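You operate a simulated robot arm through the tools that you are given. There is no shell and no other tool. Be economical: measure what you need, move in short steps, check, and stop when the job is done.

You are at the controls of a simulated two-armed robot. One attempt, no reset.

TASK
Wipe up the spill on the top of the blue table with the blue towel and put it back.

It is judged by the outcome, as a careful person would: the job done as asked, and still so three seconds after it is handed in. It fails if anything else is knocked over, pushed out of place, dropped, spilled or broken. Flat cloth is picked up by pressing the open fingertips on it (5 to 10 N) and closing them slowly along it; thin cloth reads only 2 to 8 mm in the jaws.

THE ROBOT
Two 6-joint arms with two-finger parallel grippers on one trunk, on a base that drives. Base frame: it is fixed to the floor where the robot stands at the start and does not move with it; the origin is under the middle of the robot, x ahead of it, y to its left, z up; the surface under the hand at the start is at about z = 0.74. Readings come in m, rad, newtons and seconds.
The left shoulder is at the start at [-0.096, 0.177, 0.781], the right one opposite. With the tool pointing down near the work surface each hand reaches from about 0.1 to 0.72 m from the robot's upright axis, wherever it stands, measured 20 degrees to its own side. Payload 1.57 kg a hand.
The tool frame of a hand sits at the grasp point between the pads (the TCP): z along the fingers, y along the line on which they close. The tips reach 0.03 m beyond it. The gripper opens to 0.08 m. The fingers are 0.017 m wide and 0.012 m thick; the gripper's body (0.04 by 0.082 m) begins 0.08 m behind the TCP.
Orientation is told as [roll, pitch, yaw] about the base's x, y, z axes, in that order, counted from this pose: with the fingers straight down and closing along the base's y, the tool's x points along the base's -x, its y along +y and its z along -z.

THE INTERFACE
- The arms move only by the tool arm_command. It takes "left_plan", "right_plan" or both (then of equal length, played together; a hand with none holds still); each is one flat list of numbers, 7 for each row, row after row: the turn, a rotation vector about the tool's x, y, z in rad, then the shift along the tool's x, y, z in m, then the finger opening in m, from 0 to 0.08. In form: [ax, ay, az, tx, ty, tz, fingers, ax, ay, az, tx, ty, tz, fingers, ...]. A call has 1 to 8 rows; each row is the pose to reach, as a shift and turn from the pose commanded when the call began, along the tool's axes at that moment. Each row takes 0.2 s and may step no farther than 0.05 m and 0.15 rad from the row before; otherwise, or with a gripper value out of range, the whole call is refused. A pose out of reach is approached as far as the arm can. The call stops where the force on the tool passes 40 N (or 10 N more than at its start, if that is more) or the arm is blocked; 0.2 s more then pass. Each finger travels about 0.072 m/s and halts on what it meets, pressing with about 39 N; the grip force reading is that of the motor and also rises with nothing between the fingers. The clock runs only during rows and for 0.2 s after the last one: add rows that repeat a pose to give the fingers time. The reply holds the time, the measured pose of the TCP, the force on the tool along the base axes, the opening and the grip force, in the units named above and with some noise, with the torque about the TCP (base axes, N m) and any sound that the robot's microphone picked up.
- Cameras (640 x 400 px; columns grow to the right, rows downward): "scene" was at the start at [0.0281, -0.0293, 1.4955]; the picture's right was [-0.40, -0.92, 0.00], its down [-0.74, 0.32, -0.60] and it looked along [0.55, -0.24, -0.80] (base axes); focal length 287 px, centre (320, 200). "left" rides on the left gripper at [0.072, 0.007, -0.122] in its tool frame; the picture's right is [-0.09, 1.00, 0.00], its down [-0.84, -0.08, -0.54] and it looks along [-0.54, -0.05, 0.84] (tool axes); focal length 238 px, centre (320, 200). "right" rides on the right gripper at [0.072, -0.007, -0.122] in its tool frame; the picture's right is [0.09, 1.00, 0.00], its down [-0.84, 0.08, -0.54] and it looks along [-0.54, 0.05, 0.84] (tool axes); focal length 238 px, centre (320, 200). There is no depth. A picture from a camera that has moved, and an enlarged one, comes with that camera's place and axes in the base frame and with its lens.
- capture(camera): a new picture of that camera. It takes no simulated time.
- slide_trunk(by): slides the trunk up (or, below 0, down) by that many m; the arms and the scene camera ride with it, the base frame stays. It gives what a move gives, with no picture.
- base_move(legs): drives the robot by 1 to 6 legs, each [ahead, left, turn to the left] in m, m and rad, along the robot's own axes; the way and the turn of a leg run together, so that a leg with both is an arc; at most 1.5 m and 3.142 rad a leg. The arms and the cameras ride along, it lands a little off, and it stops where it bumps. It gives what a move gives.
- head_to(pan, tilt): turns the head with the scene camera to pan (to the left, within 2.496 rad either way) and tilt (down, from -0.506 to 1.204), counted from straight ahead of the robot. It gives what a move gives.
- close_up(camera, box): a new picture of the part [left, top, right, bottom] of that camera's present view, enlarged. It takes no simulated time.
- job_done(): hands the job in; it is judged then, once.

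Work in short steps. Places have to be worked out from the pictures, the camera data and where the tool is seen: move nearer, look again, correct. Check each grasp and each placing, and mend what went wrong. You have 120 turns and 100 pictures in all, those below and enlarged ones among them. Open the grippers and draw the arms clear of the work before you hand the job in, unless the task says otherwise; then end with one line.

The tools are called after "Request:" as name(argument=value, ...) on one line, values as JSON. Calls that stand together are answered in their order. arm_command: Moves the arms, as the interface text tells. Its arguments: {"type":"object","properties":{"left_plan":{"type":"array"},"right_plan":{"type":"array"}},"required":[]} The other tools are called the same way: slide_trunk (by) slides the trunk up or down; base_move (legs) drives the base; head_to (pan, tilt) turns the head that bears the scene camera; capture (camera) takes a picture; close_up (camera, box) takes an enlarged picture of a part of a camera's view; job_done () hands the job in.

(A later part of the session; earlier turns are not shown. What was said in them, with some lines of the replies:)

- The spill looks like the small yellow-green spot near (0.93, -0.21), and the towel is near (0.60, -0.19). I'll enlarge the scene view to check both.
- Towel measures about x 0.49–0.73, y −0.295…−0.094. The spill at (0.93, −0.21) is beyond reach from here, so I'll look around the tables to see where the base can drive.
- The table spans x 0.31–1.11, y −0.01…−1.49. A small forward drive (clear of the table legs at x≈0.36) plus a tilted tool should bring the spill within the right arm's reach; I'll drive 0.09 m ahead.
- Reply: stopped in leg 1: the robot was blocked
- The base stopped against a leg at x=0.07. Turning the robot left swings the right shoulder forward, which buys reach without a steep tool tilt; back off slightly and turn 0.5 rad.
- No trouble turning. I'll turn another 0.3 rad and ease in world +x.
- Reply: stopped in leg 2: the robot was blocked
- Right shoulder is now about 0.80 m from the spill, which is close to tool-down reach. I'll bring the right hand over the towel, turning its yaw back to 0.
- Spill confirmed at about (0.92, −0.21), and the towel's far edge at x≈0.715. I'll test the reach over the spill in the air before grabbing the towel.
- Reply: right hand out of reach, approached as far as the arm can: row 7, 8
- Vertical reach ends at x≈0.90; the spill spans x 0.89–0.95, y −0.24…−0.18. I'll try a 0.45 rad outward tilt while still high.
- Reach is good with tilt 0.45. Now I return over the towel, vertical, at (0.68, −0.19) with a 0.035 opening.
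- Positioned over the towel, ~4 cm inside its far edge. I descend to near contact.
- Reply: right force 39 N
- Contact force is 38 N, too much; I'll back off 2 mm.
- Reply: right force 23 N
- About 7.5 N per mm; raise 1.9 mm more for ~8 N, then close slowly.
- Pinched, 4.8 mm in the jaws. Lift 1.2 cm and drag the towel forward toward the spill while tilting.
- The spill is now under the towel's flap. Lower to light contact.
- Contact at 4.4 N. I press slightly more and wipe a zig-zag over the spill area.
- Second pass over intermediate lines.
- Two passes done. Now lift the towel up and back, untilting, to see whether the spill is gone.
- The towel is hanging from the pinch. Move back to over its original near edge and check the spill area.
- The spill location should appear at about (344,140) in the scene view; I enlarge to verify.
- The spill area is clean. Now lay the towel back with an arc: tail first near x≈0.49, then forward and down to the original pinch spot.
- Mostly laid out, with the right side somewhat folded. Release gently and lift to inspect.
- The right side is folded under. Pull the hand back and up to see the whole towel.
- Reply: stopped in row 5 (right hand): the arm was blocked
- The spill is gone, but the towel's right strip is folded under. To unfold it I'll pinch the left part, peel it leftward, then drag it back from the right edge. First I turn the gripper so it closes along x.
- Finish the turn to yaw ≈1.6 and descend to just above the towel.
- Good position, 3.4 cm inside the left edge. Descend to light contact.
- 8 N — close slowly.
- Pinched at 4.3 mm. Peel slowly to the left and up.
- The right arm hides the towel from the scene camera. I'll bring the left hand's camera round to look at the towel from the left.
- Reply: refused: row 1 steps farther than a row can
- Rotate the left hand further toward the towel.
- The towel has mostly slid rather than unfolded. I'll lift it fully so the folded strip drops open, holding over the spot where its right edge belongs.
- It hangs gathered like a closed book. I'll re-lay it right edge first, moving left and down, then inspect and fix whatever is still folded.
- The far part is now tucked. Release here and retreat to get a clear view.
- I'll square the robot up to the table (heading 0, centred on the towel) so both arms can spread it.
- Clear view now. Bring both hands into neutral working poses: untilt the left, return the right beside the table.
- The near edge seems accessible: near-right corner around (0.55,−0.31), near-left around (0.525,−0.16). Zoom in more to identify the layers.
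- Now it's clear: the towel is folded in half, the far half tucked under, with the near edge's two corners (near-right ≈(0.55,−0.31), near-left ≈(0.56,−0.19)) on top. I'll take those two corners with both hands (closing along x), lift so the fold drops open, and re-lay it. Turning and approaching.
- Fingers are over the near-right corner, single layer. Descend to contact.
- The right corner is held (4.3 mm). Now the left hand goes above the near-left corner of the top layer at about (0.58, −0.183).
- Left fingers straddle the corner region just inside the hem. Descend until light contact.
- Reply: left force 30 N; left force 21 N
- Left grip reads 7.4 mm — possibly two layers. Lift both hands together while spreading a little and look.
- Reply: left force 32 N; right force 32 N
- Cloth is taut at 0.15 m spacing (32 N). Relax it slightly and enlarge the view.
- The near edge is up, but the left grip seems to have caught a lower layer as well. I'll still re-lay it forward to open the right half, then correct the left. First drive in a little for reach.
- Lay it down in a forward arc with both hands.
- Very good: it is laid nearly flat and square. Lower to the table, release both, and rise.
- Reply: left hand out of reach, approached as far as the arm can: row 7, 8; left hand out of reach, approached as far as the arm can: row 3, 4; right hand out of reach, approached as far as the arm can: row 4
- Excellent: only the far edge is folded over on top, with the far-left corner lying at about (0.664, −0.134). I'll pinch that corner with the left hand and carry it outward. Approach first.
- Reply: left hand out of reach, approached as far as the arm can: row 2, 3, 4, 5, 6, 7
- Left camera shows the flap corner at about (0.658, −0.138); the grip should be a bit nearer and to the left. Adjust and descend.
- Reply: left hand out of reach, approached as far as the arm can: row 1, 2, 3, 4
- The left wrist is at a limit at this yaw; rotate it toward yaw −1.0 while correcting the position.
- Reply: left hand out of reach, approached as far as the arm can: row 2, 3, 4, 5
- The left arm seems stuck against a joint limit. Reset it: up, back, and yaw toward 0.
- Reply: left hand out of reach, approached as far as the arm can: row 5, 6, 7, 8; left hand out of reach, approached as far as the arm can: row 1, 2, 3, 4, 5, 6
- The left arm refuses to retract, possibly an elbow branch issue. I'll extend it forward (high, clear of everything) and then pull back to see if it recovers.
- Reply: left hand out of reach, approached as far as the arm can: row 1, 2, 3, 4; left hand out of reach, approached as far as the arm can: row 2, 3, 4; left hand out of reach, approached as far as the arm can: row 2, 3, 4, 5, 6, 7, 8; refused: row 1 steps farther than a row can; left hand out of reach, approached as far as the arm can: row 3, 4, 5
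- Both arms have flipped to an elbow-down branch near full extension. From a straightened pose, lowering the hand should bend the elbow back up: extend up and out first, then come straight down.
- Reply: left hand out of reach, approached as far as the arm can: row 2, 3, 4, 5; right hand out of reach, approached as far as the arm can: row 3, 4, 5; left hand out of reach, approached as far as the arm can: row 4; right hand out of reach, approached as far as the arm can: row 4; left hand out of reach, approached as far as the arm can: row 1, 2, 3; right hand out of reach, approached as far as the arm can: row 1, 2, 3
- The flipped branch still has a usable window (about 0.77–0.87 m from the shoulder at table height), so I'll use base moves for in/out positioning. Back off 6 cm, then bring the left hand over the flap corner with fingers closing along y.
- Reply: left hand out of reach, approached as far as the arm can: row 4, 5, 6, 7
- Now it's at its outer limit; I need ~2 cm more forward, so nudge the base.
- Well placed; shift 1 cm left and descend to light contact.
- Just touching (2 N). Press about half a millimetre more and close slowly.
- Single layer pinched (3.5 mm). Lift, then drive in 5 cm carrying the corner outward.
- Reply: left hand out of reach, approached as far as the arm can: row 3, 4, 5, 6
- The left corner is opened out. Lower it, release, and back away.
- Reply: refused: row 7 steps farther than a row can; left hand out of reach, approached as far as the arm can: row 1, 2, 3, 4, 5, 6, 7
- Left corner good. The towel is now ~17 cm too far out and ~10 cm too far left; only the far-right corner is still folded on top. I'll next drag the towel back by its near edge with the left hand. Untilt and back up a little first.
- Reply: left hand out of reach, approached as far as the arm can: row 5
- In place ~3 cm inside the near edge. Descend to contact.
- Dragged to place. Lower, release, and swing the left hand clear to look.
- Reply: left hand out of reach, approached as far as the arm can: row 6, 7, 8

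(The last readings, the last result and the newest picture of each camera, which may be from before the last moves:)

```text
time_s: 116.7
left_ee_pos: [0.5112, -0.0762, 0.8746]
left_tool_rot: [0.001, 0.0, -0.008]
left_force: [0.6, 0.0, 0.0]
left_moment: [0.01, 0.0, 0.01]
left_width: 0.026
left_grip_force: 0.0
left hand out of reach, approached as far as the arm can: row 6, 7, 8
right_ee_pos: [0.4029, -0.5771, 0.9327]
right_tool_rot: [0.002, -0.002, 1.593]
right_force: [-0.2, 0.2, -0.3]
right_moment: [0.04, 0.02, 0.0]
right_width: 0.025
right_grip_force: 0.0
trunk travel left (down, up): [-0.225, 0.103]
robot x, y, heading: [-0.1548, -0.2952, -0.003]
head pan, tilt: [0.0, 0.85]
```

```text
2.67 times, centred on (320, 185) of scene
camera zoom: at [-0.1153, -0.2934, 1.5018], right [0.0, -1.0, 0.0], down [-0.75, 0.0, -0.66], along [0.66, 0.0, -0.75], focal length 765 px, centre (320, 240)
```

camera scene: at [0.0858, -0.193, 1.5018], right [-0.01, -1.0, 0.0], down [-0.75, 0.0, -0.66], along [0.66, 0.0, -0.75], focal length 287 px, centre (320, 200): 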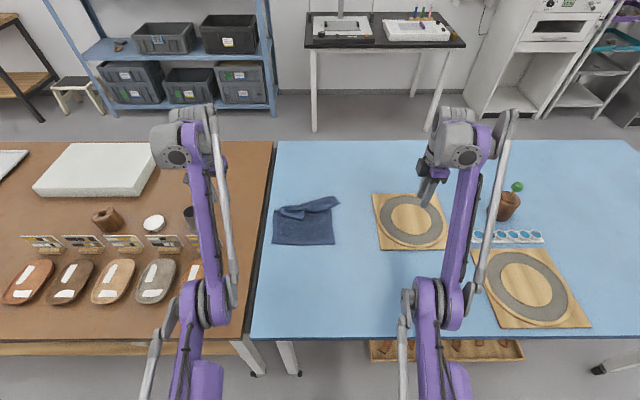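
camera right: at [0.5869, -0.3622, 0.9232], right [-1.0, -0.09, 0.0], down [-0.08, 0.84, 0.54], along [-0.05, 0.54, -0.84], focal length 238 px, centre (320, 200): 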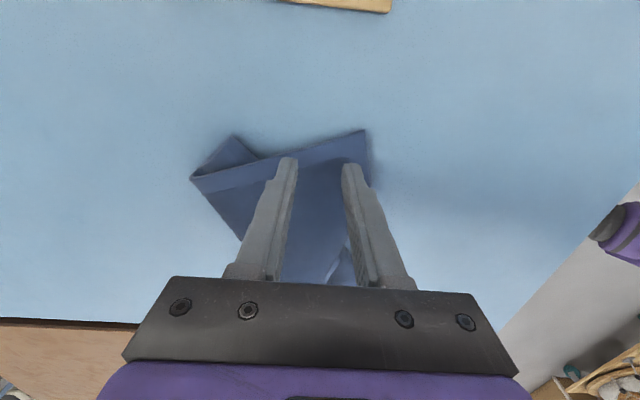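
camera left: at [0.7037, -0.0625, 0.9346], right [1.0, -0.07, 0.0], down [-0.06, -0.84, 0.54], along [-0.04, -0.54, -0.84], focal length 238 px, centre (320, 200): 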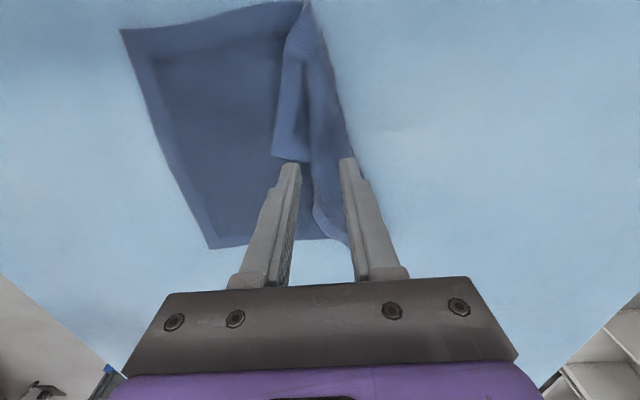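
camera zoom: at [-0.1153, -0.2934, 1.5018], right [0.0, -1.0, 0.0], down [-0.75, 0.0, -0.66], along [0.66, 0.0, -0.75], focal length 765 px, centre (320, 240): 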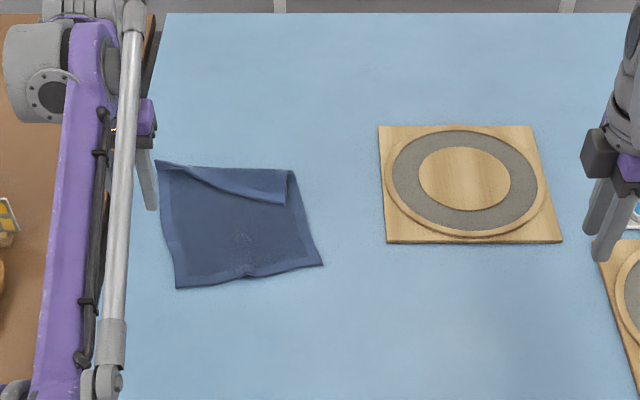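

Nearly perfect; only the far-right corner is folded on top, its tip near (0.612, −0.244). Drive forward and bring the right hand over it, moving the left aside.

Request:
base_move(legs=[[0.165, 0, 0]])

Request:
arm_command(left_plan=[0, 0, 0, 0, 0.014, -0.004, 0.026, 0, 0, 0, 0, 0.028, -0.008, 0.026, 0, 0, 0, 0, 0.042, -0.012, 0.026, 0, 0, 0, 0, 0.056, -0.016, 0.026, 0, 0, 0, 0, 0.07, -0.02, 0.026, 0, 0, 0, 0, 0.084, -0.024, 0.026, 0, 0, 0, 0, 0.098, -0.028, 0.026, 0, 0, 0, 0, 0.112, -0.03, 0.026], right_plan=[0, 0, 0, -0.04, -0.01, 0.006, 0.026, 0, 0, 0, -0.08, -0.02, 0.012, 0.026, 0, 0, 0, -0.12, -0.03, 0.02, 0.026, 0, 0, 0, -0.16, -0.04, 0.03, 0.026, 0, 0, 0, -0.2, -0.05, 0.04, 0.026, 0, 0, 0, -0.24, -0.06, 0.05, 0.026, 0, 0, 0, -0.28, -0.07, 0.06, 0.026, 0, 0, 0, -0.315, -0.08, 0.075, 0.026])

Request:
close_up(camera="scene", box=[220, 130, 420, 280])

```text
time_s: 118.1
left_ee_pos: [0.6758, -0.0735, 0.8743]
left_tool_rot: [0.001, -0.002, -0.006]
left_force: [0.4, -0.2, -0.7]
left_moment: [0.0, 0.04, 0.03]
left_width: 0.0259
left_grip_force: 0.1
right_ee_pos: [0.567, -0.5749, 0.9335]
right_tool_rot: [0.004, -0.001, 1.596]
right_force: [-0.1, 0.9, 0.1]
right_moment: [-0.01, -0.01, -0.01]
right_width: 0.0252
right_grip_force: 0.0
trunk travel left (down, up): [-0.225, 0.103]
robot x, y, heading: [0.008, -0.2928, 0.0]
head pan, tilt: [0.0, 0.85]
```

```text
time_s: 119.9
left_ee_pos: [0.6541, 0.0298, 0.8986]
left_tool_rot: [-0.001, 0.001, -0.006]
left_force: [0.7, 0.6, 0.8]
left_moment: [0.03, 0.03, 0.02]
left_width: 0.0261
left_grip_force: 0.0
left hand out of reach, approached as far as the arm can: row 1, 2, 3, 4, 5, 6, 7, 8
right_ee_pos: [0.641, -0.2563, 0.8569]
right_tool_rot: [0.002, -0.002, 1.593]
right_force: [0.1, -0.8, -0.4]
right_moment: [0.01, -0.02, -0.02]
right_width: 0.0261
right_grip_force: 0.0
trunk travel left (down, up): [-0.225, 0.103]
robot x, y, heading: [0.0029, -0.2939, 0.003]
head pan, tilt: [0.0, 0.85]
```

```text
2.67 times, centred on (320, 205) of scene
camera zoom: at [0.0477, -0.2916, 1.5018], right [0.0, -1.0, 0.0], down [-0.75, 0.0, -0.66], along [0.66, 0.0, -0.75], focal length 765 px, centre (320, 187)
```

zoom: 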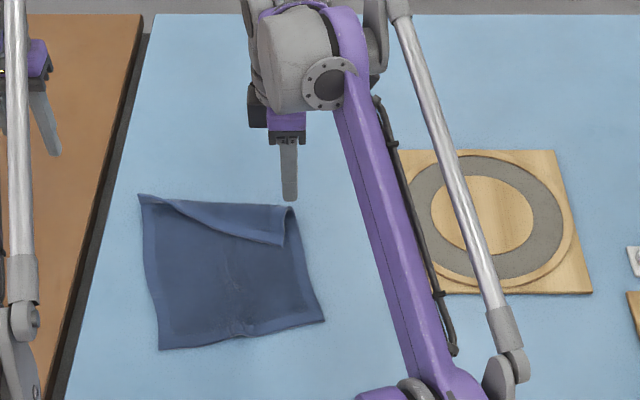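

Request:
arm_command(right_plan=[0, 0, 0, -0.012, -0.004, 0.02, 0.026, 0, 0, 0, -0.024, -0.007, 0.04, 0.026, 0, 0, 0, -0.024, -0.007, 0.052, 0.026])

Request:
close_up(camera="right", box=[140, 0, 500, 280])

```text
time_s: 120.7
left_ee_pos: [0.6558, 0.0289, 0.898]
left_tool_rot: [0.0, -0.001, -0.006]
left_force: [0.5, 0.3, 0.6]
left_moment: [0.0, -0.04, 0.02]
left_width: 0.0262
left_grip_force: 0.1
right_ee_pos: [0.6458, -0.2343, 0.8057]
right_tool_rot: [-0.001, -0.001, 1.596]
right_force: [0.5, 0.2, 0.7]
right_moment: [-0.02, 0.02, -0.01]
right_width: 0.0261
right_grip_force: 0.0
trunk travel left (down, up): [-0.225, 0.103]
robot x, y, heading: [0.0068, -0.2932, 0.002]
head pan, tilt: [0.0, 0.85]
```

```text
1.43 times, centred on (320, 140) of right
camera zoom: at [0.6545, -0.3062, 0.9279], right [-0.99, -0.12, 0.0], down [-0.1, 0.83, 0.54], along [-0.06, 0.54, -0.84], focal length 340 px, centre (320, 286)
```

zoom: 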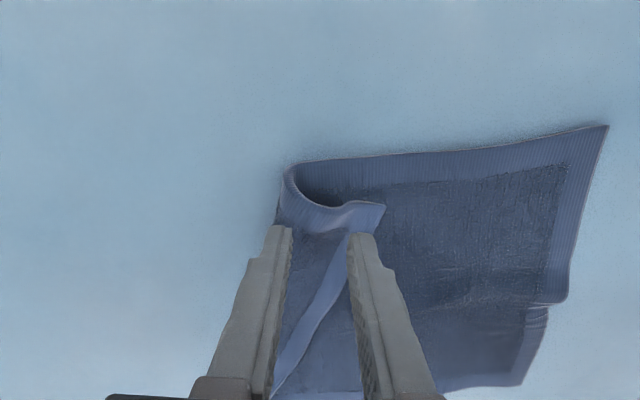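

The flap corner is between the fingers; shift 9 mm outward, narrow the opening, and go down to contact.

Request:
arm_command(right_plan=[0, 0, 0, 0.009, 0, 0.008, 0.02, 0, 0, 0, 0.009, 0, 0.018, 0.02, 0, 0, 0, 0.009, 0, 0.024, 0.02])

```text
time_s: 121.5
left_ee_pos: [0.6545, 0.0298, 0.8985]
left_tool_rot: [0.001, 0.0, -0.006]
left_force: [0.2, -0.3, 0.1]
left_moment: [-0.01, 0.0, 0.0]
left_width: 0.0258
left_grip_force: 0.1
right_ee_pos: [0.6462, -0.2437, 0.7836]
right_tool_rot: [0.004, 0.0, 1.593]
right_force: [-0.7, -0.7, 0.0]
right_moment: [-0.03, 0.03, -0.01]
right_width: 0.0199
right_grip_force: 0.0
trunk travel left (down, up): [-0.225, 0.103]
robot x, y, heading: [0.009, -0.2901, -0.003]
head pan, tilt: [0.0, 0.85]
```

Request:
arm_command(right_plan=[0, 0, 0, 0, 0, 0.003, 0.02, 0, 0, 0, 0, 0, 0.005, 0.02])

```text
time_s: 122.1
left_ee_pos: [0.6547, 0.0295, 0.8982]
left_tool_rot: [0.001, -0.001, -0.005]
left_force: [0.2, -0.9, -0.3]
left_moment: [0.01, 0.0, -0.01]
left_width: 0.0259
left_grip_force: 0.1
right_ee_pos: [0.6472, -0.2422, 0.7789]
right_tool_rot: [0.003, -0.002, 1.595]
right_force: [-0.5, 1.0, 1.4]
right_moment: [0.02, 0.03, 0.0]
right_width: 0.0196
right_grip_force: 0.1
trunk travel left (down, up): [-0.225, 0.103]
robot x, y, heading: [0.011, -0.2967, 0.002]
head pan, tilt: [0.0, 0.85]
```

Touching at 1.4 N; press ~1 mm more and close.

Request:
arm_command(right_plan=[0, 0, 0, 0, 0, 0.0012, 0.02, 0, 0, 0, 0, 0, 0.0012, 0.017, 0, 0, 0, 0, 0, 0.0012, 0.013, 0, 0, 0, 0, 0, 0.0012, 0.009, 0, 0, 0, 0, 0, 0.0012, 0.005, 0, 0, 0, 0, 0, 0.0012, 0.0, 0, 0, 0, 0, 0, 0.0012, 0.0, 0, 0, 0, 0, 0, -0.015, 0.0])

Request:
close_up(camera="right", box=[140, 0, 500, 280])

```text
time_s: 123.9
left_ee_pos: [0.6538, 0.0289, 0.8983]
left_tool_rot: [-0.001, 0.001, -0.005]
left_force: [-1.2, 0.2, 0.3]
left_moment: [0.01, -0.01, 0.04]
left_width: 0.026
left_grip_force: 0.0
right_ee_pos: [0.6439, -0.2454, 0.7939]
right_tool_rot: [0.002, -0.003, 1.595]
right_force: [0.2, -0.1, -0.4]
right_moment: [-0.01, 0.0, -0.02]
right_width: 0.003
right_grip_force: 24.0
right hand out of reach, approached as far as the arm can: row 1, 2, 3, 4, 5, 6, 7
trunk travel left (down, up): [-0.225, 0.103]
robot x, y, heading: [0.007, -0.291, 0.004]
head pan, tilt: [0.0, 0.85]
```

```text
1.43 times, centred on (320, 140) of right
camera zoom: at [0.6526, -0.3178, 0.9159], right [-0.99, -0.12, 0.0], down [-0.1, 0.83, 0.54], along [-0.06, 0.54, -0.84], focal length 340 px, centre (320, 286)
```

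zoom: 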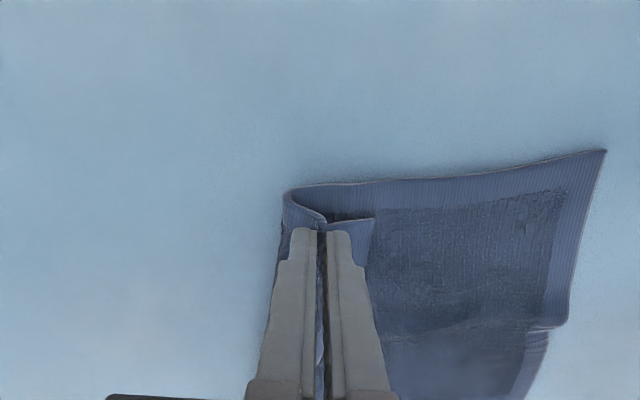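

Gripped (3.0 mm). Lift, drive forward 5.5 cm, and extend outward to unfold.

Request:
arm_command(right_plan=[0, 0, 0, 0, 0, -0.015, 0.0, 0, 0, 0, 0, 0, -0.03, 0.0])

Request:
base_move(legs=[[0.055, 0, 0]])

Request:
arm_command(right_plan=[0.12, 0, 0, 0, -0.012, 0, 0.0, 0.24, 0, 0, 0, -0.024, 0.0, 0.0, 0.3, 0, 0, 0, -0.035, 0.01, 0.0, 0.3, 0, 0, 0, -0.035, 0.025, 0.0])

Request:
close_up(camera="scene", box=[220, 130, 420, 280])

```text
time_s: 124.5
left_ee_pos: [0.656, 0.028, 0.8984]
left_tool_rot: [-0.001, 0.0, -0.006]
left_force: [-0.2, -0.7, 0.7]
left_moment: [0.01, -0.01, 0.02]
left_width: 0.0263
left_grip_force: 0.0
right_ee_pos: [0.644, -0.2441, 0.8207]
right_tool_rot: [0.001, -0.003, 1.594]
right_force: [0.3, 0.0, -0.4]
right_moment: [0.03, 0.01, -0.05]
right_width: 0.0029
right_grip_force: 24.3
trunk travel left (down, up): [-0.225, 0.103]
robot x, y, heading: [0.0091, -0.2937, 0.003]
head pan, tilt: [0.0, 0.85]
```

```text
time_s: 125.5
left_ee_pos: [0.7087, 0.03, 0.8974]
left_tool_rot: [-0.001, 0.0, -0.003]
left_force: [0.6, -1.1, -0.2]
left_moment: [0.03, 0.05, 0.03]
left_width: 0.0258
left_grip_force: 0.0
right_ee_pos: [0.6998, -0.2443, 0.8218]
right_tool_rot: [0.004, -0.002, 1.595]
right_force: [0.4, -0.8, -0.4]
right_moment: [-0.01, 0.02, -0.03]
right_width: 0.0025
right_grip_force: 24.0
trunk travel left (down, up): [-0.225, 0.103]
robot x, y, heading: [0.063, -0.2941, 0.003]
head pan, tilt: [0.0, 0.85]
```

```text
time_s: 126.5
left_ee_pos: [0.7071, 0.0301, 0.8981]
left_tool_rot: [0.0, 0.0, -0.003]
left_force: [1.4, -0.5, -0.1]
left_moment: [0.02, -0.02, -0.05]
left_width: 0.0261
left_grip_force: 0.1
right_ee_pos: [0.7606, -0.2334, 0.8055]
right_tool_rot: [-0.298, -0.002, 1.596]
right_force: [-0.4, -0.1, -0.4]
right_moment: [0.0, 0.06, 0.0]
right_width: 0.0028
right_grip_force: 24.4
right hand out of reach, approached as far as the arm can: row 2, 3, 4
trunk travel left (down, up): [-0.225, 0.103]
robot x, y, heading: [0.062, -0.2941, 0.002]
head pan, tilt: [0.0, 0.85]
```

```text
2.67 times, centred on (320, 205) of scene
camera zoom: at [0.1004, -0.2925, 1.5018], right [0.0, -1.0, 0.0], down [-0.75, 0.0, -0.66], along [0.66, 0.0, -0.75], focal length 765 px, centre (320, 187)
```

zoom: 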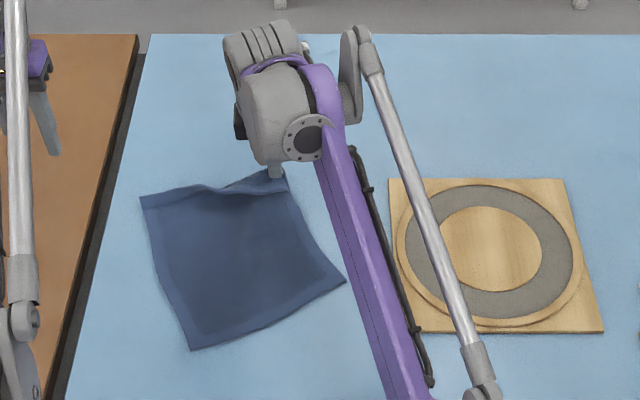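

Unfolded. Lower, release, rise and move right, clear of the towel.

Request:
arm_command(right_plan=[0, 0, 0, 0, 0.01, 0.012, 0, 0, 0, 0, 0, 0.0185, 0.0225, 0, 0, 0, 0, 0, 0.0185, 0.0225, 0.013, 0, 0, 0, 0, 0.0185, 0.0225, 0.026, 0, 0, 0, 0, 0.01, 0.005, 0.026, 0, 0, 0, 0, 0.0, -0.03, 0.026, 0, 0, 0, 0.03, 0.0, -0.06, 0.026, 0, 0, 0, 0.07, 0.0, -0.08, 0.026])

Request:
arm_command(right_plan=[-0.1, 0, 0, 0.045, 0, 0, 0.026, -0.2, 0, 0, 0.09, 0.01, 0, 0.026, -0.3, 0, 0, 0.13, 0.02, 0, 0.026, -0.3, 0, 0, 0.17, 0.03, 0, 0.026])

Request:
close_up(camera="scene", box=[220, 130, 420, 280])

```text
time_s: 128.3
left_ee_pos: [0.7075, 0.0311, 0.8986]
left_tool_rot: [-0.001, 0.0, -0.003]
left_force: [-0.1, -0.4, 0.6]
left_moment: [0.03, 0.02, 0.0]
left_width: 0.0261
left_grip_force: 0.1
right_ee_pos: [0.734, -0.3053, 0.8819]
right_tool_rot: [-0.294, -0.002, 1.596]
right_force: [-0.3, 0.2, 0.2]
right_moment: [0.01, 0.02, -0.03]
right_width: 0.0259
right_grip_force: 0.1
right hand out of reach, approached as far as the arm can: row 1, 2, 3, 4, 5
trunk travel left (down, up): [-0.225, 0.103]
robot x, y, heading: [0.0583, -0.2901, 0.003]
head pan, tilt: [0.0, 0.85]
```

```text
time_s: 129.3
left_ee_pos: [0.7064, 0.0281, 0.8975]
left_tool_rot: [0.001, 0.0, -0.004]
left_force: [-0.5, -0.4, -0.1]
left_moment: [0.03, -0.06, 0.02]
left_width: 0.026
left_grip_force: 0.0
right_ee_pos: [0.7088, -0.478, 0.8728]
right_tool_rot: [0.004, -0.004, 1.598]
right_force: [-1.3, -0.4, 0.4]
right_moment: [-0.01, -0.04, -0.05]
right_width: 0.0259
right_grip_force: 0.1
trunk travel left (down, up): [-0.225, 0.103]
robot x, y, heading: [0.0623, -0.2906, 0.005]
head pan, tilt: [0.0, 0.85]
```

```text
2.67 times, centred on (320, 205) of scene
camera zoom: at [0.1, -0.2936, 1.5018], right [0.0, -1.0, 0.0], down [-0.75, 0.0, -0.66], along [0.66, 0.0, -0.75], focal length 765 px, centre (320, 187)
```

zoom: 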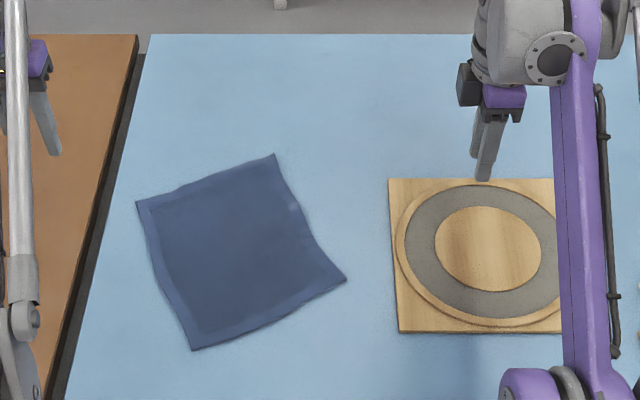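

The towel is now completely flat, though rotated ~24° and ~7 cm too far out. One last drag from near its near-right corner will square it up: back off and bring the right hand there.

Request:
base_move(legs=[[-0.075, 0, 0]])

Request:
arm_command(right_plan=[0, 0, 0, -0.038, -0.003, 0.005, 0.03, 0, 0, 0, -0.076, -0.006, 0.015, 0.03, 0, 0, 0, -0.114, -0.009, 0.03, 0.03, 0, 0, 0, -0.152, -0.012, 0.05, 0.03, 0, 0, 0, -0.188, -0.016, 0.072, 0.03])

Request:
close_up(camera="right", box=[140, 0, 500, 280])

```text
time_s: 130.3
left_ee_pos: [0.6321, 0.0302, 0.8997]
left_tool_rot: [-0.001, -0.003, -0.003]
left_force: [0.0, 0.0, -0.6]
left_moment: [0.02, 0.0, -0.01]
left_width: 0.0261
left_grip_force: 0.1
right_ee_pos: [0.6362, -0.4769, 0.8734]
right_tool_rot: [0.001, -0.003, 1.595]
right_force: [0.3, 0.2, -0.5]
right_moment: [-0.01, 0.0, 0.02]
right_width: 0.026
right_grip_force: 0.1
trunk travel left (down, up): [-0.225, 0.103]
robot x, y, heading: [-0.0116, -0.2889, 0.003]
head pan, tilt: [0.0, 0.85]
```

```text
time_s: 131.5
left_ee_pos: [0.6338, 0.0299, 0.8983]
left_tool_rot: [0.0, -0.001, -0.004]
left_force: [-0.5, -0.2, 0.4]
left_moment: [0.01, 0.0, 0.04]
left_width: 0.0263
left_grip_force: 0.0
right_ee_pos: [0.6478, -0.2882, 0.8048]
right_tool_rot: [0.002, -0.002, 1.595]
right_force: [0.2, 0.3, -0.1]
right_moment: [0.0, -0.02, -0.01]
right_width: 0.0299
right_grip_force: 0.1
trunk travel left (down, up): [-0.225, 0.103]
robot x, y, heading: [-0.0094, -0.2918, 0.002]
head pan, tilt: [0.0, 0.85]
```

```text
1.43 times, centred on (320, 140) of right
camera zoom: at [0.6562, -0.3611, 0.9265], right [-0.99, -0.12, 0.0], down [-0.1, 0.83, 0.54], along [-0.07, 0.54, -0.84], focal length 340 px, centre (320, 286)
```

zoom: 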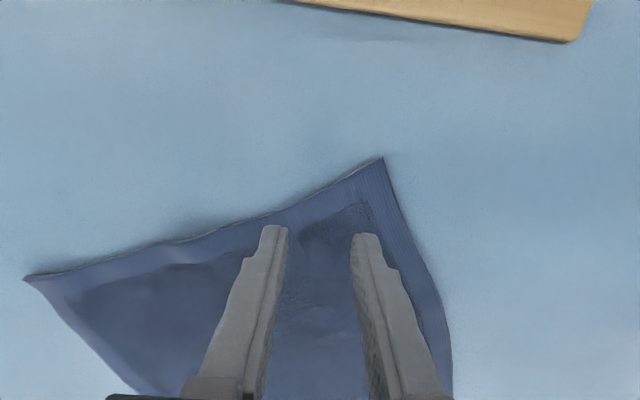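

Fingers are inside the near-right corner. Descend to contact.

Request:
arm_command(right_plan=[0, 0, 0, 0, 0, 0.015, 0.03, 0, 0, 0, 0, 0, 0.026, 0.03, 0, 0, 0, 0, 0, 0.03, 0.03, 0, 0, 0, 0, 0, 0.0315, 0.03])

```text
time_s: 132.5
left_ee_pos: [0.6333, 0.0296, 0.8982]
left_tool_rot: [-0.001, -0.003, -0.004]
left_force: [-0.7, 0.0, 0.5]
left_moment: [0.03, -0.02, -0.01]
left_width: 0.026
left_grip_force: 0.0
right_ee_pos: [0.6454, -0.288, 0.7735]
right_tool_rot: [0.0, -0.002, 1.598]
right_force: [4.2, 1.3, 22.6]
right_moment: [0.08, -0.02, -0.03]
right_width: 0.0294
right_grip_force: 0.1
trunk travel left (down, up): [-0.225, 0.103]
robot x, y, heading: [-0.014, -0.2935, 0.004]
head pan, tilt: [0.0, 0.85]
```

Request:
arm_command(right_plan=[0, 0, 0, 0, 0, -0.002, 0.028, 0, 0, 0, 0, 0, -0.002, 0.023, 0, 0, 0, 0, 0, -0.002, 0.018, 0, 0, 0, 0, 0, -0.002, 0.013, 0, 0, 0, 0, 0, -0.002, 0.008, 0, 0, 0, 0, 0, -0.002, 0.003, 0, 0, 0, 0, 0, -0.002, 0.0, 0, 0, 0, 0, 0, -0.01, 0.0])

Request:
base_move(legs=[[-0.115, 0.022, 0]])

Request:
close_up(camera="scene", box=[220, 110, 420, 260])

```text
time_s: 134.3
left_ee_pos: [0.6341, 0.0283, 0.8981]
left_tool_rot: [0.001, 0.001, -0.004]
left_force: [-0.4, -0.3, -0.1]
left_moment: [-0.01, 0.0, 0.02]
left_width: 0.0262
left_grip_force: 0.1
right_ee_pos: [0.6474, -0.2885, 0.7802]
right_tool_rot: [0.001, -0.001, 1.594]
right_force: [-0.4, 0.7, 0.1]
right_moment: [0.02, -0.05, 0.02]
right_width: 0.0037
right_grip_force: 25.0
trunk travel left (down, up): [-0.225, 0.103]
robot x, y, heading: [-0.0089, -0.2926, 0.003]
head pan, tilt: [0.0, 0.85]
```

```text
time_s: 135.5
left_ee_pos: [0.5184, 0.05, 0.8978]
left_tool_rot: [-0.001, -0.003, -0.003]
left_force: [-0.6, 0.3, -0.8]
left_moment: [0.0, -0.05, 0.0]
left_width: 0.0261
left_grip_force: 0.0
right_ee_pos: [0.5323, -0.2682, 0.7803]
right_tool_rot: [0.002, -0.002, 1.596]
right_force: [0.3, -0.4, 1.0]
right_moment: [-0.01, 0.0, 0.04]
right_width: 0.0036
right_grip_force: 24.6
trunk travel left (down, up): [-0.225, 0.103]
robot x, y, heading: [-0.1282, -0.2698, 0.004]
head pan, tilt: [0.0, 0.85]
```

```text
2.67 times, centred on (320, 185) of scene
camera zoom: at [-0.0883, -0.2716, 1.5018], right [0.0, -1.0, 0.0], down [-0.75, 0.0, -0.66], along [0.66, 0.0, -0.75], focal length 765 px, centre (320, 240)
```

zoom: 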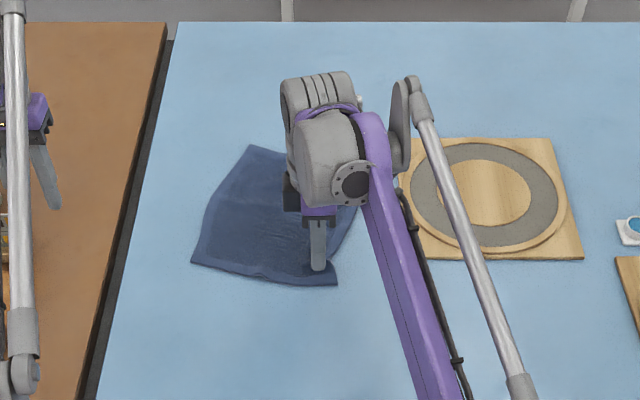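

It over-rotated slightly (now −16°, corners near (0.544,−0.106), (0.505,−0.293)). Release the right hand, then a small pull at the near-left corner with the left hand will square it.

Request:
arm_command(right_plan=[0, 0, 0, 0, 0, 0.006, 0, 0, 0, 0, 0, 0, 0.006, 0.014, 0, 0, 0, 0, 0, 0.006, 0.028, 0, 0, 0, 0, 0, -0.01, 0.028, 0, 0, 0, 0, 0, -0.05, 0.028, 0, 0, 0, 0.03, 0, -0.085, 0.028, 0, 0, 0, 0.07, 0, -0.1, 0.028, 0, 0, 0, 0.115, 0, -0.11, 0.028])

Request:
base_move(legs=[[0.035, 0, 0]])

Request:
arm_command(left_plan=[0, 0, 0, 0, -0.037, 0.01, 0.03, 0, 0, 0, 0, -0.074, 0.025, 0.03, 0, 0, 0, -0.003, -0.111, 0.045, 0.03, 0, 0, 0, -0.008, -0.148, 0.065, 0.03, 0, 0, 0, -0.012, -0.184, 0.095, 0.03])

Request:
close_up(camera="left", box=[140, 0, 500, 280])

```text
time_s: 137.3
left_ee_pos: [0.5193, 0.0495, 0.8977]
left_tool_rot: [0.002, 0.0, -0.004]
left_force: [1.0, -0.7, -0.4]
left_moment: [0.01, 0.0, -0.02]
left_width: 0.026
left_grip_force: 0.0
right_ee_pos: [0.5307, -0.3858, 0.8898]
right_tool_rot: [0.003, -0.003, 1.596]
right_force: [0.6, -0.6, 0.0]
right_moment: [0.02, -0.01, 0.0]
right_width: 0.0283
right_grip_force: 0.0
right hand out of reach, approached as far as the arm can: row 5, 6, 7, 8
trunk travel left (down, up): [-0.225, 0.103]
robot x, y, heading: [-0.1241, -0.2702, -0.003]
head pan, tilt: [0.0, 0.85]
```

```text
time_s: 138.2
left_ee_pos: [0.5537, 0.05, 0.8978]
left_tool_rot: [0.0, 0.0, -0.002]
left_force: [0.0, -0.4, 0.1]
left_moment: [0.02, -0.01, 0.01]
left_width: 0.026
left_grip_force: 0.1
right_ee_pos: [0.5663, -0.3835, 0.8898]
right_tool_rot: [0.003, -0.002, 1.596]
right_force: [0.1, 0.1, -0.3]
right_moment: [-0.02, 0.03, 0.0]
right_width: 0.0281
right_grip_force: 0.0
trunk travel left (down, up): [-0.225, 0.103]
robot x, y, heading: [-0.0933, -0.2683, -0.001]
head pan, tilt: [0.0, 0.85]
```

```text
time_s: 139.4
left_ee_pos: [0.5661, -0.1358, 0.8032]
left_tool_rot: [0.0, 0.0, -0.003]
left_force: [-0.1, 0.1, -0.6]
left_moment: [-0.01, 0.01, 0.01]
left_width: 0.0301
left_grip_force: 0.0
right_ee_pos: [0.565, -0.3835, 0.8887]
right_tool_rot: [0.002, -0.003, 1.597]
right_force: [0.0, -1.2, 0.5]
right_moment: [-0.01, 0.01, -0.02]
right_width: 0.0281
right_grip_force: 0.0
trunk travel left (down, up): [-0.225, 0.103]
robot x, y, heading: [-0.0952, -0.2697, 0.002]
head pan, tilt: [0.0, 0.85]
```

```text
1.43 times, centred on (320, 140) of left
camera zoom: at [0.4925, -0.1264, 0.9246], right [0.09, 1.0, 0.0], down [0.84, -0.08, 0.54], along [0.54, -0.05, -0.84], focal length 340 px, centre (320, 286)
```

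zoom: 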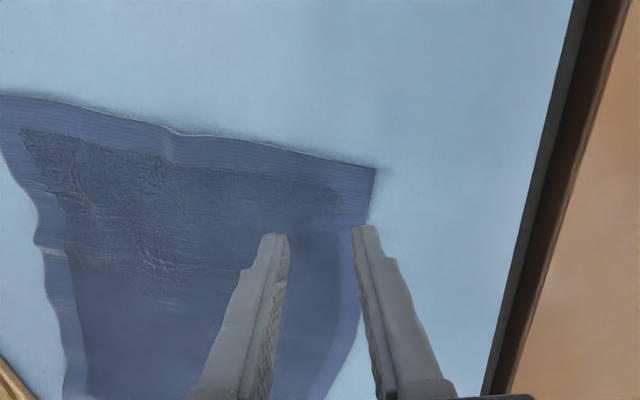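

The left finger is at the hem; shift 1.8 cm right and descend.

Request:
arm_command(left_plan=[0, 0, 0, 0, -0.01, 0.01, 0.03, 0, 0, 0, 0, -0.018, 0.02, 0.03, 0, 0, 0, 0, -0.018, 0.026, 0.03, 0, 0, 0, 0, -0.018, 0.0295, 0.03])

```text
time_s: 140.4
left_ee_pos: [0.5647, -0.1513, 0.7737]
left_tool_rot: [-0.001, 0.0, -0.002]
left_force: [-0.6, -0.6, 2.0]
left_moment: [-0.01, -0.02, 0.03]
left_width: 0.03
left_grip_force: 0.1
right_ee_pos: [0.5649, -0.3833, 0.8897]
right_tool_rot: [0.002, -0.002, 1.594]
right_force: [0.4, -0.5, 0.2]
right_moment: [0.04, -0.03, 0.01]
right_width: 0.0281
right_grip_force: 0.0
trunk travel left (down, up): [-0.225, 0.103]
robot x, y, heading: [-0.093, -0.27, 0.002]
head pan, tilt: [0.0, 0.85]
```

Request:
arm_command(left_plan=[0, 0, 0, 0, 0, 0.0008, 0.028, 0, 0, 0, 0, 0, 0.0008, 0.023, 0, 0, 0, 0, 0, 0.0008, 0.018, 0, 0, 0, 0, 0, 0.0008, 0.013, 0, 0, 0, 0, 0, 0.0008, 0.008, 0, 0, 0, 0, 0, 0.0008, 0.003, 0, 0, 0, 0, 0, 0.0008, 0.0, 0, 0, 0, 0, 0, -0.007, 0.0])

Request:
base_move(legs=[[-0.05, 0.016, 0]])

Request:
arm_command(left_plan=[0, 0, 0, 0, 0, 0.005, 0, 0, 0, 0, 0, 0, 0.005, 0.014, 0, 0, 0, 0, 0, 0.005, 0.028, 0, 0, 0, 0, 0, -0.01, 0.028, 0, 0, 0, 0, 0.01, -0.05, 0.028, 0, 0, 0, 0, 0.05, -0.075, 0.028, 0, 0, 0, 0, 0.095, -0.09, 0.028, 0, 0, 0, 0, 0.14, -0.1, 0.028])

Request:
close_up(camera="scene", box=[220, 110, 420, 260])

```text
time_s: 142.2
left_ee_pos: [0.5644, -0.1524, 0.7797]
left_tool_rot: [0.0, 0.002, -0.004]
left_force: [0.3, -0.7, -0.1]
left_moment: [0.02, -0.02, 0.04]
left_width: 0.0045
left_grip_force: 25.1
right_ee_pos: [0.5647, -0.3844, 0.8884]
right_tool_rot: [0.002, -0.002, 1.597]
right_force: [-0.5, -0.4, -0.2]
right_moment: [-0.02, 0.02, 0.0]
right_width: 0.0279
right_grip_force: 0.1
trunk travel left (down, up): [-0.225, 0.103]
robot x, y, heading: [-0.0974, -0.2712, 0.002]
head pan, tilt: [0.0, 0.85]
```

```text
time_s: 143.1
left_ee_pos: [0.5136, -0.1352, 0.7812]
left_tool_rot: [0.0, -0.002, -0.001]
left_force: [0.6, 0.3, 0.2]
left_moment: [0.01, -0.02, 0.01]
left_width: 0.0044
left_grip_force: 25.2
right_ee_pos: [0.5136, -0.3664, 0.8897]
right_tool_rot: [0.004, -0.001, 1.597]
right_force: [0.1, 0.7, -0.3]
right_moment: [-0.01, -0.04, -0.01]
right_width: 0.0283
right_grip_force: 0.0
trunk travel left (down, up): [-0.225, 0.103]
robot x, y, heading: [-0.1456, -0.2548, 0.001]
head pan, tilt: [0.0, 0.85]
```

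```text
time_s: 144.9
left_ee_pos: [0.5162, 0.0072, 0.8815]
left_tool_rot: [-0.002, -0.001, -0.003]
left_force: [0.2, -0.2, 0.1]
left_moment: [0.0, -0.05, -0.02]
left_width: 0.0281
left_grip_force: 0.1
right_ee_pos: [0.5156, -0.367, 0.8881]
right_tool_rot: [0.003, -0.001, 1.598]
right_force: [-0.3, 0.2, 0.9]
right_moment: [0.0, 0.01, 0.02]
right_width: 0.0279
right_grip_force: 0.1
trunk travel left (down, up): [-0.225, 0.103]
robot x, y, heading: [-0.1435, -0.2552, 0.008]
head pan, tilt: [0.0, 0.85]
```

```text
2.67 times, centred on (320, 185) of scene
camera zoom: at [-0.1028, -0.2545, 1.5018], right [0.0, -1.0, 0.0], down [-0.75, 0.0, -0.66], along [0.66, 0.0, -0.75], focal length 765 px, centre (320, 240)
```

zoom: 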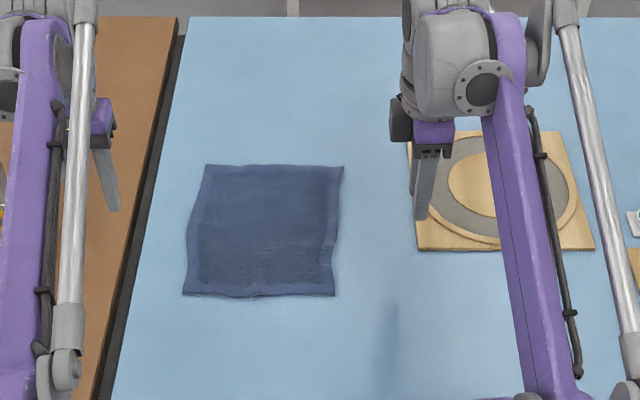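

The towel is flat and square, centred at about (0.595, −0.184) against (0.607, −0.194) originally. Draw the robot and arms back clear of the work and take a last look.

Request:
base_move(legs=[[-0.3, 0, 0]])

Request:
capture(camera="scene")

Request:
close_up(camera="scene", box=[230, 60, 430, 200])

```text
time_s: 146.9
left_ee_pos: [0.2229, 0.0079, 0.8811]
left_tool_rot: [-0.001, 0.0, 0.003]
left_force: [-0.3, -0.6, -0.3]
left_moment: [-0.02, -0.03, -0.02]
left_width: 0.0281
left_grip_force: 0.1
right_ee_pos: [0.2243, -0.3663, 0.8893]
right_tool_rot: [0.003, -0.002, 1.602]
right_force: [0.0, -0.5, 0.0]
right_moment: [0.05, 0.01, 0.02]
right_width: 0.028
right_grip_force: 0.0
trunk travel left (down, up): [-0.225, 0.103]
robot x, y, heading: [-0.4353, -0.2584, 0.007]
head pan, tilt: [0.0, 0.85]
```

```text
15 pictures are left
camera scene: at [-0.3961, -0.2571, 1.5018], right [0.01, -1.0, 0.0], down [-0.75, -0.01, -0.66], along [0.66, 0.01, -0.75], focal length 287 px, centre (320, 200)
```

scene: 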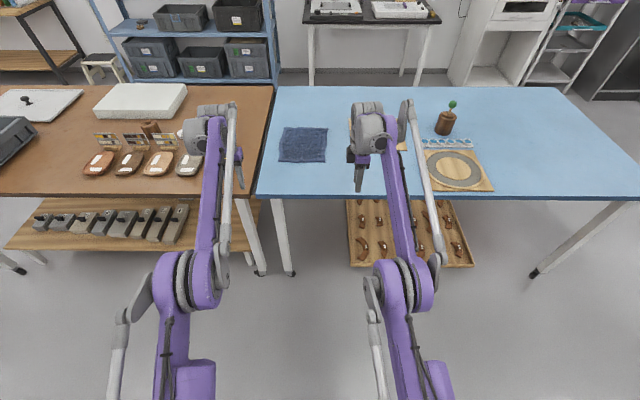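

```text
2.86 times, centred on (330, 130) of scene
camera zoom: at [-0.3961, -0.2571, 1.5018], right [0.01, -1.0, 0.0], down [-0.75, -0.01, -0.66], along [0.66, 0.01, -0.75], focal length 820 px, centre (291, 400)
```

zoom: 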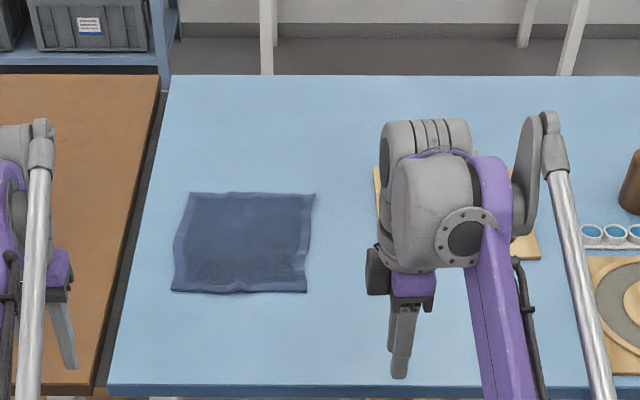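

The spill is gone, the towel lies flat in its place, nothing else was disturbed, and both hands are empty and clear.

Request:
job_done()

```text
The job is handed in.
```

I wiped up the spill with the blue towel and laid the towel back flat, within about 1–2 cm of where it started; nothing else looked moved in the last pictures.
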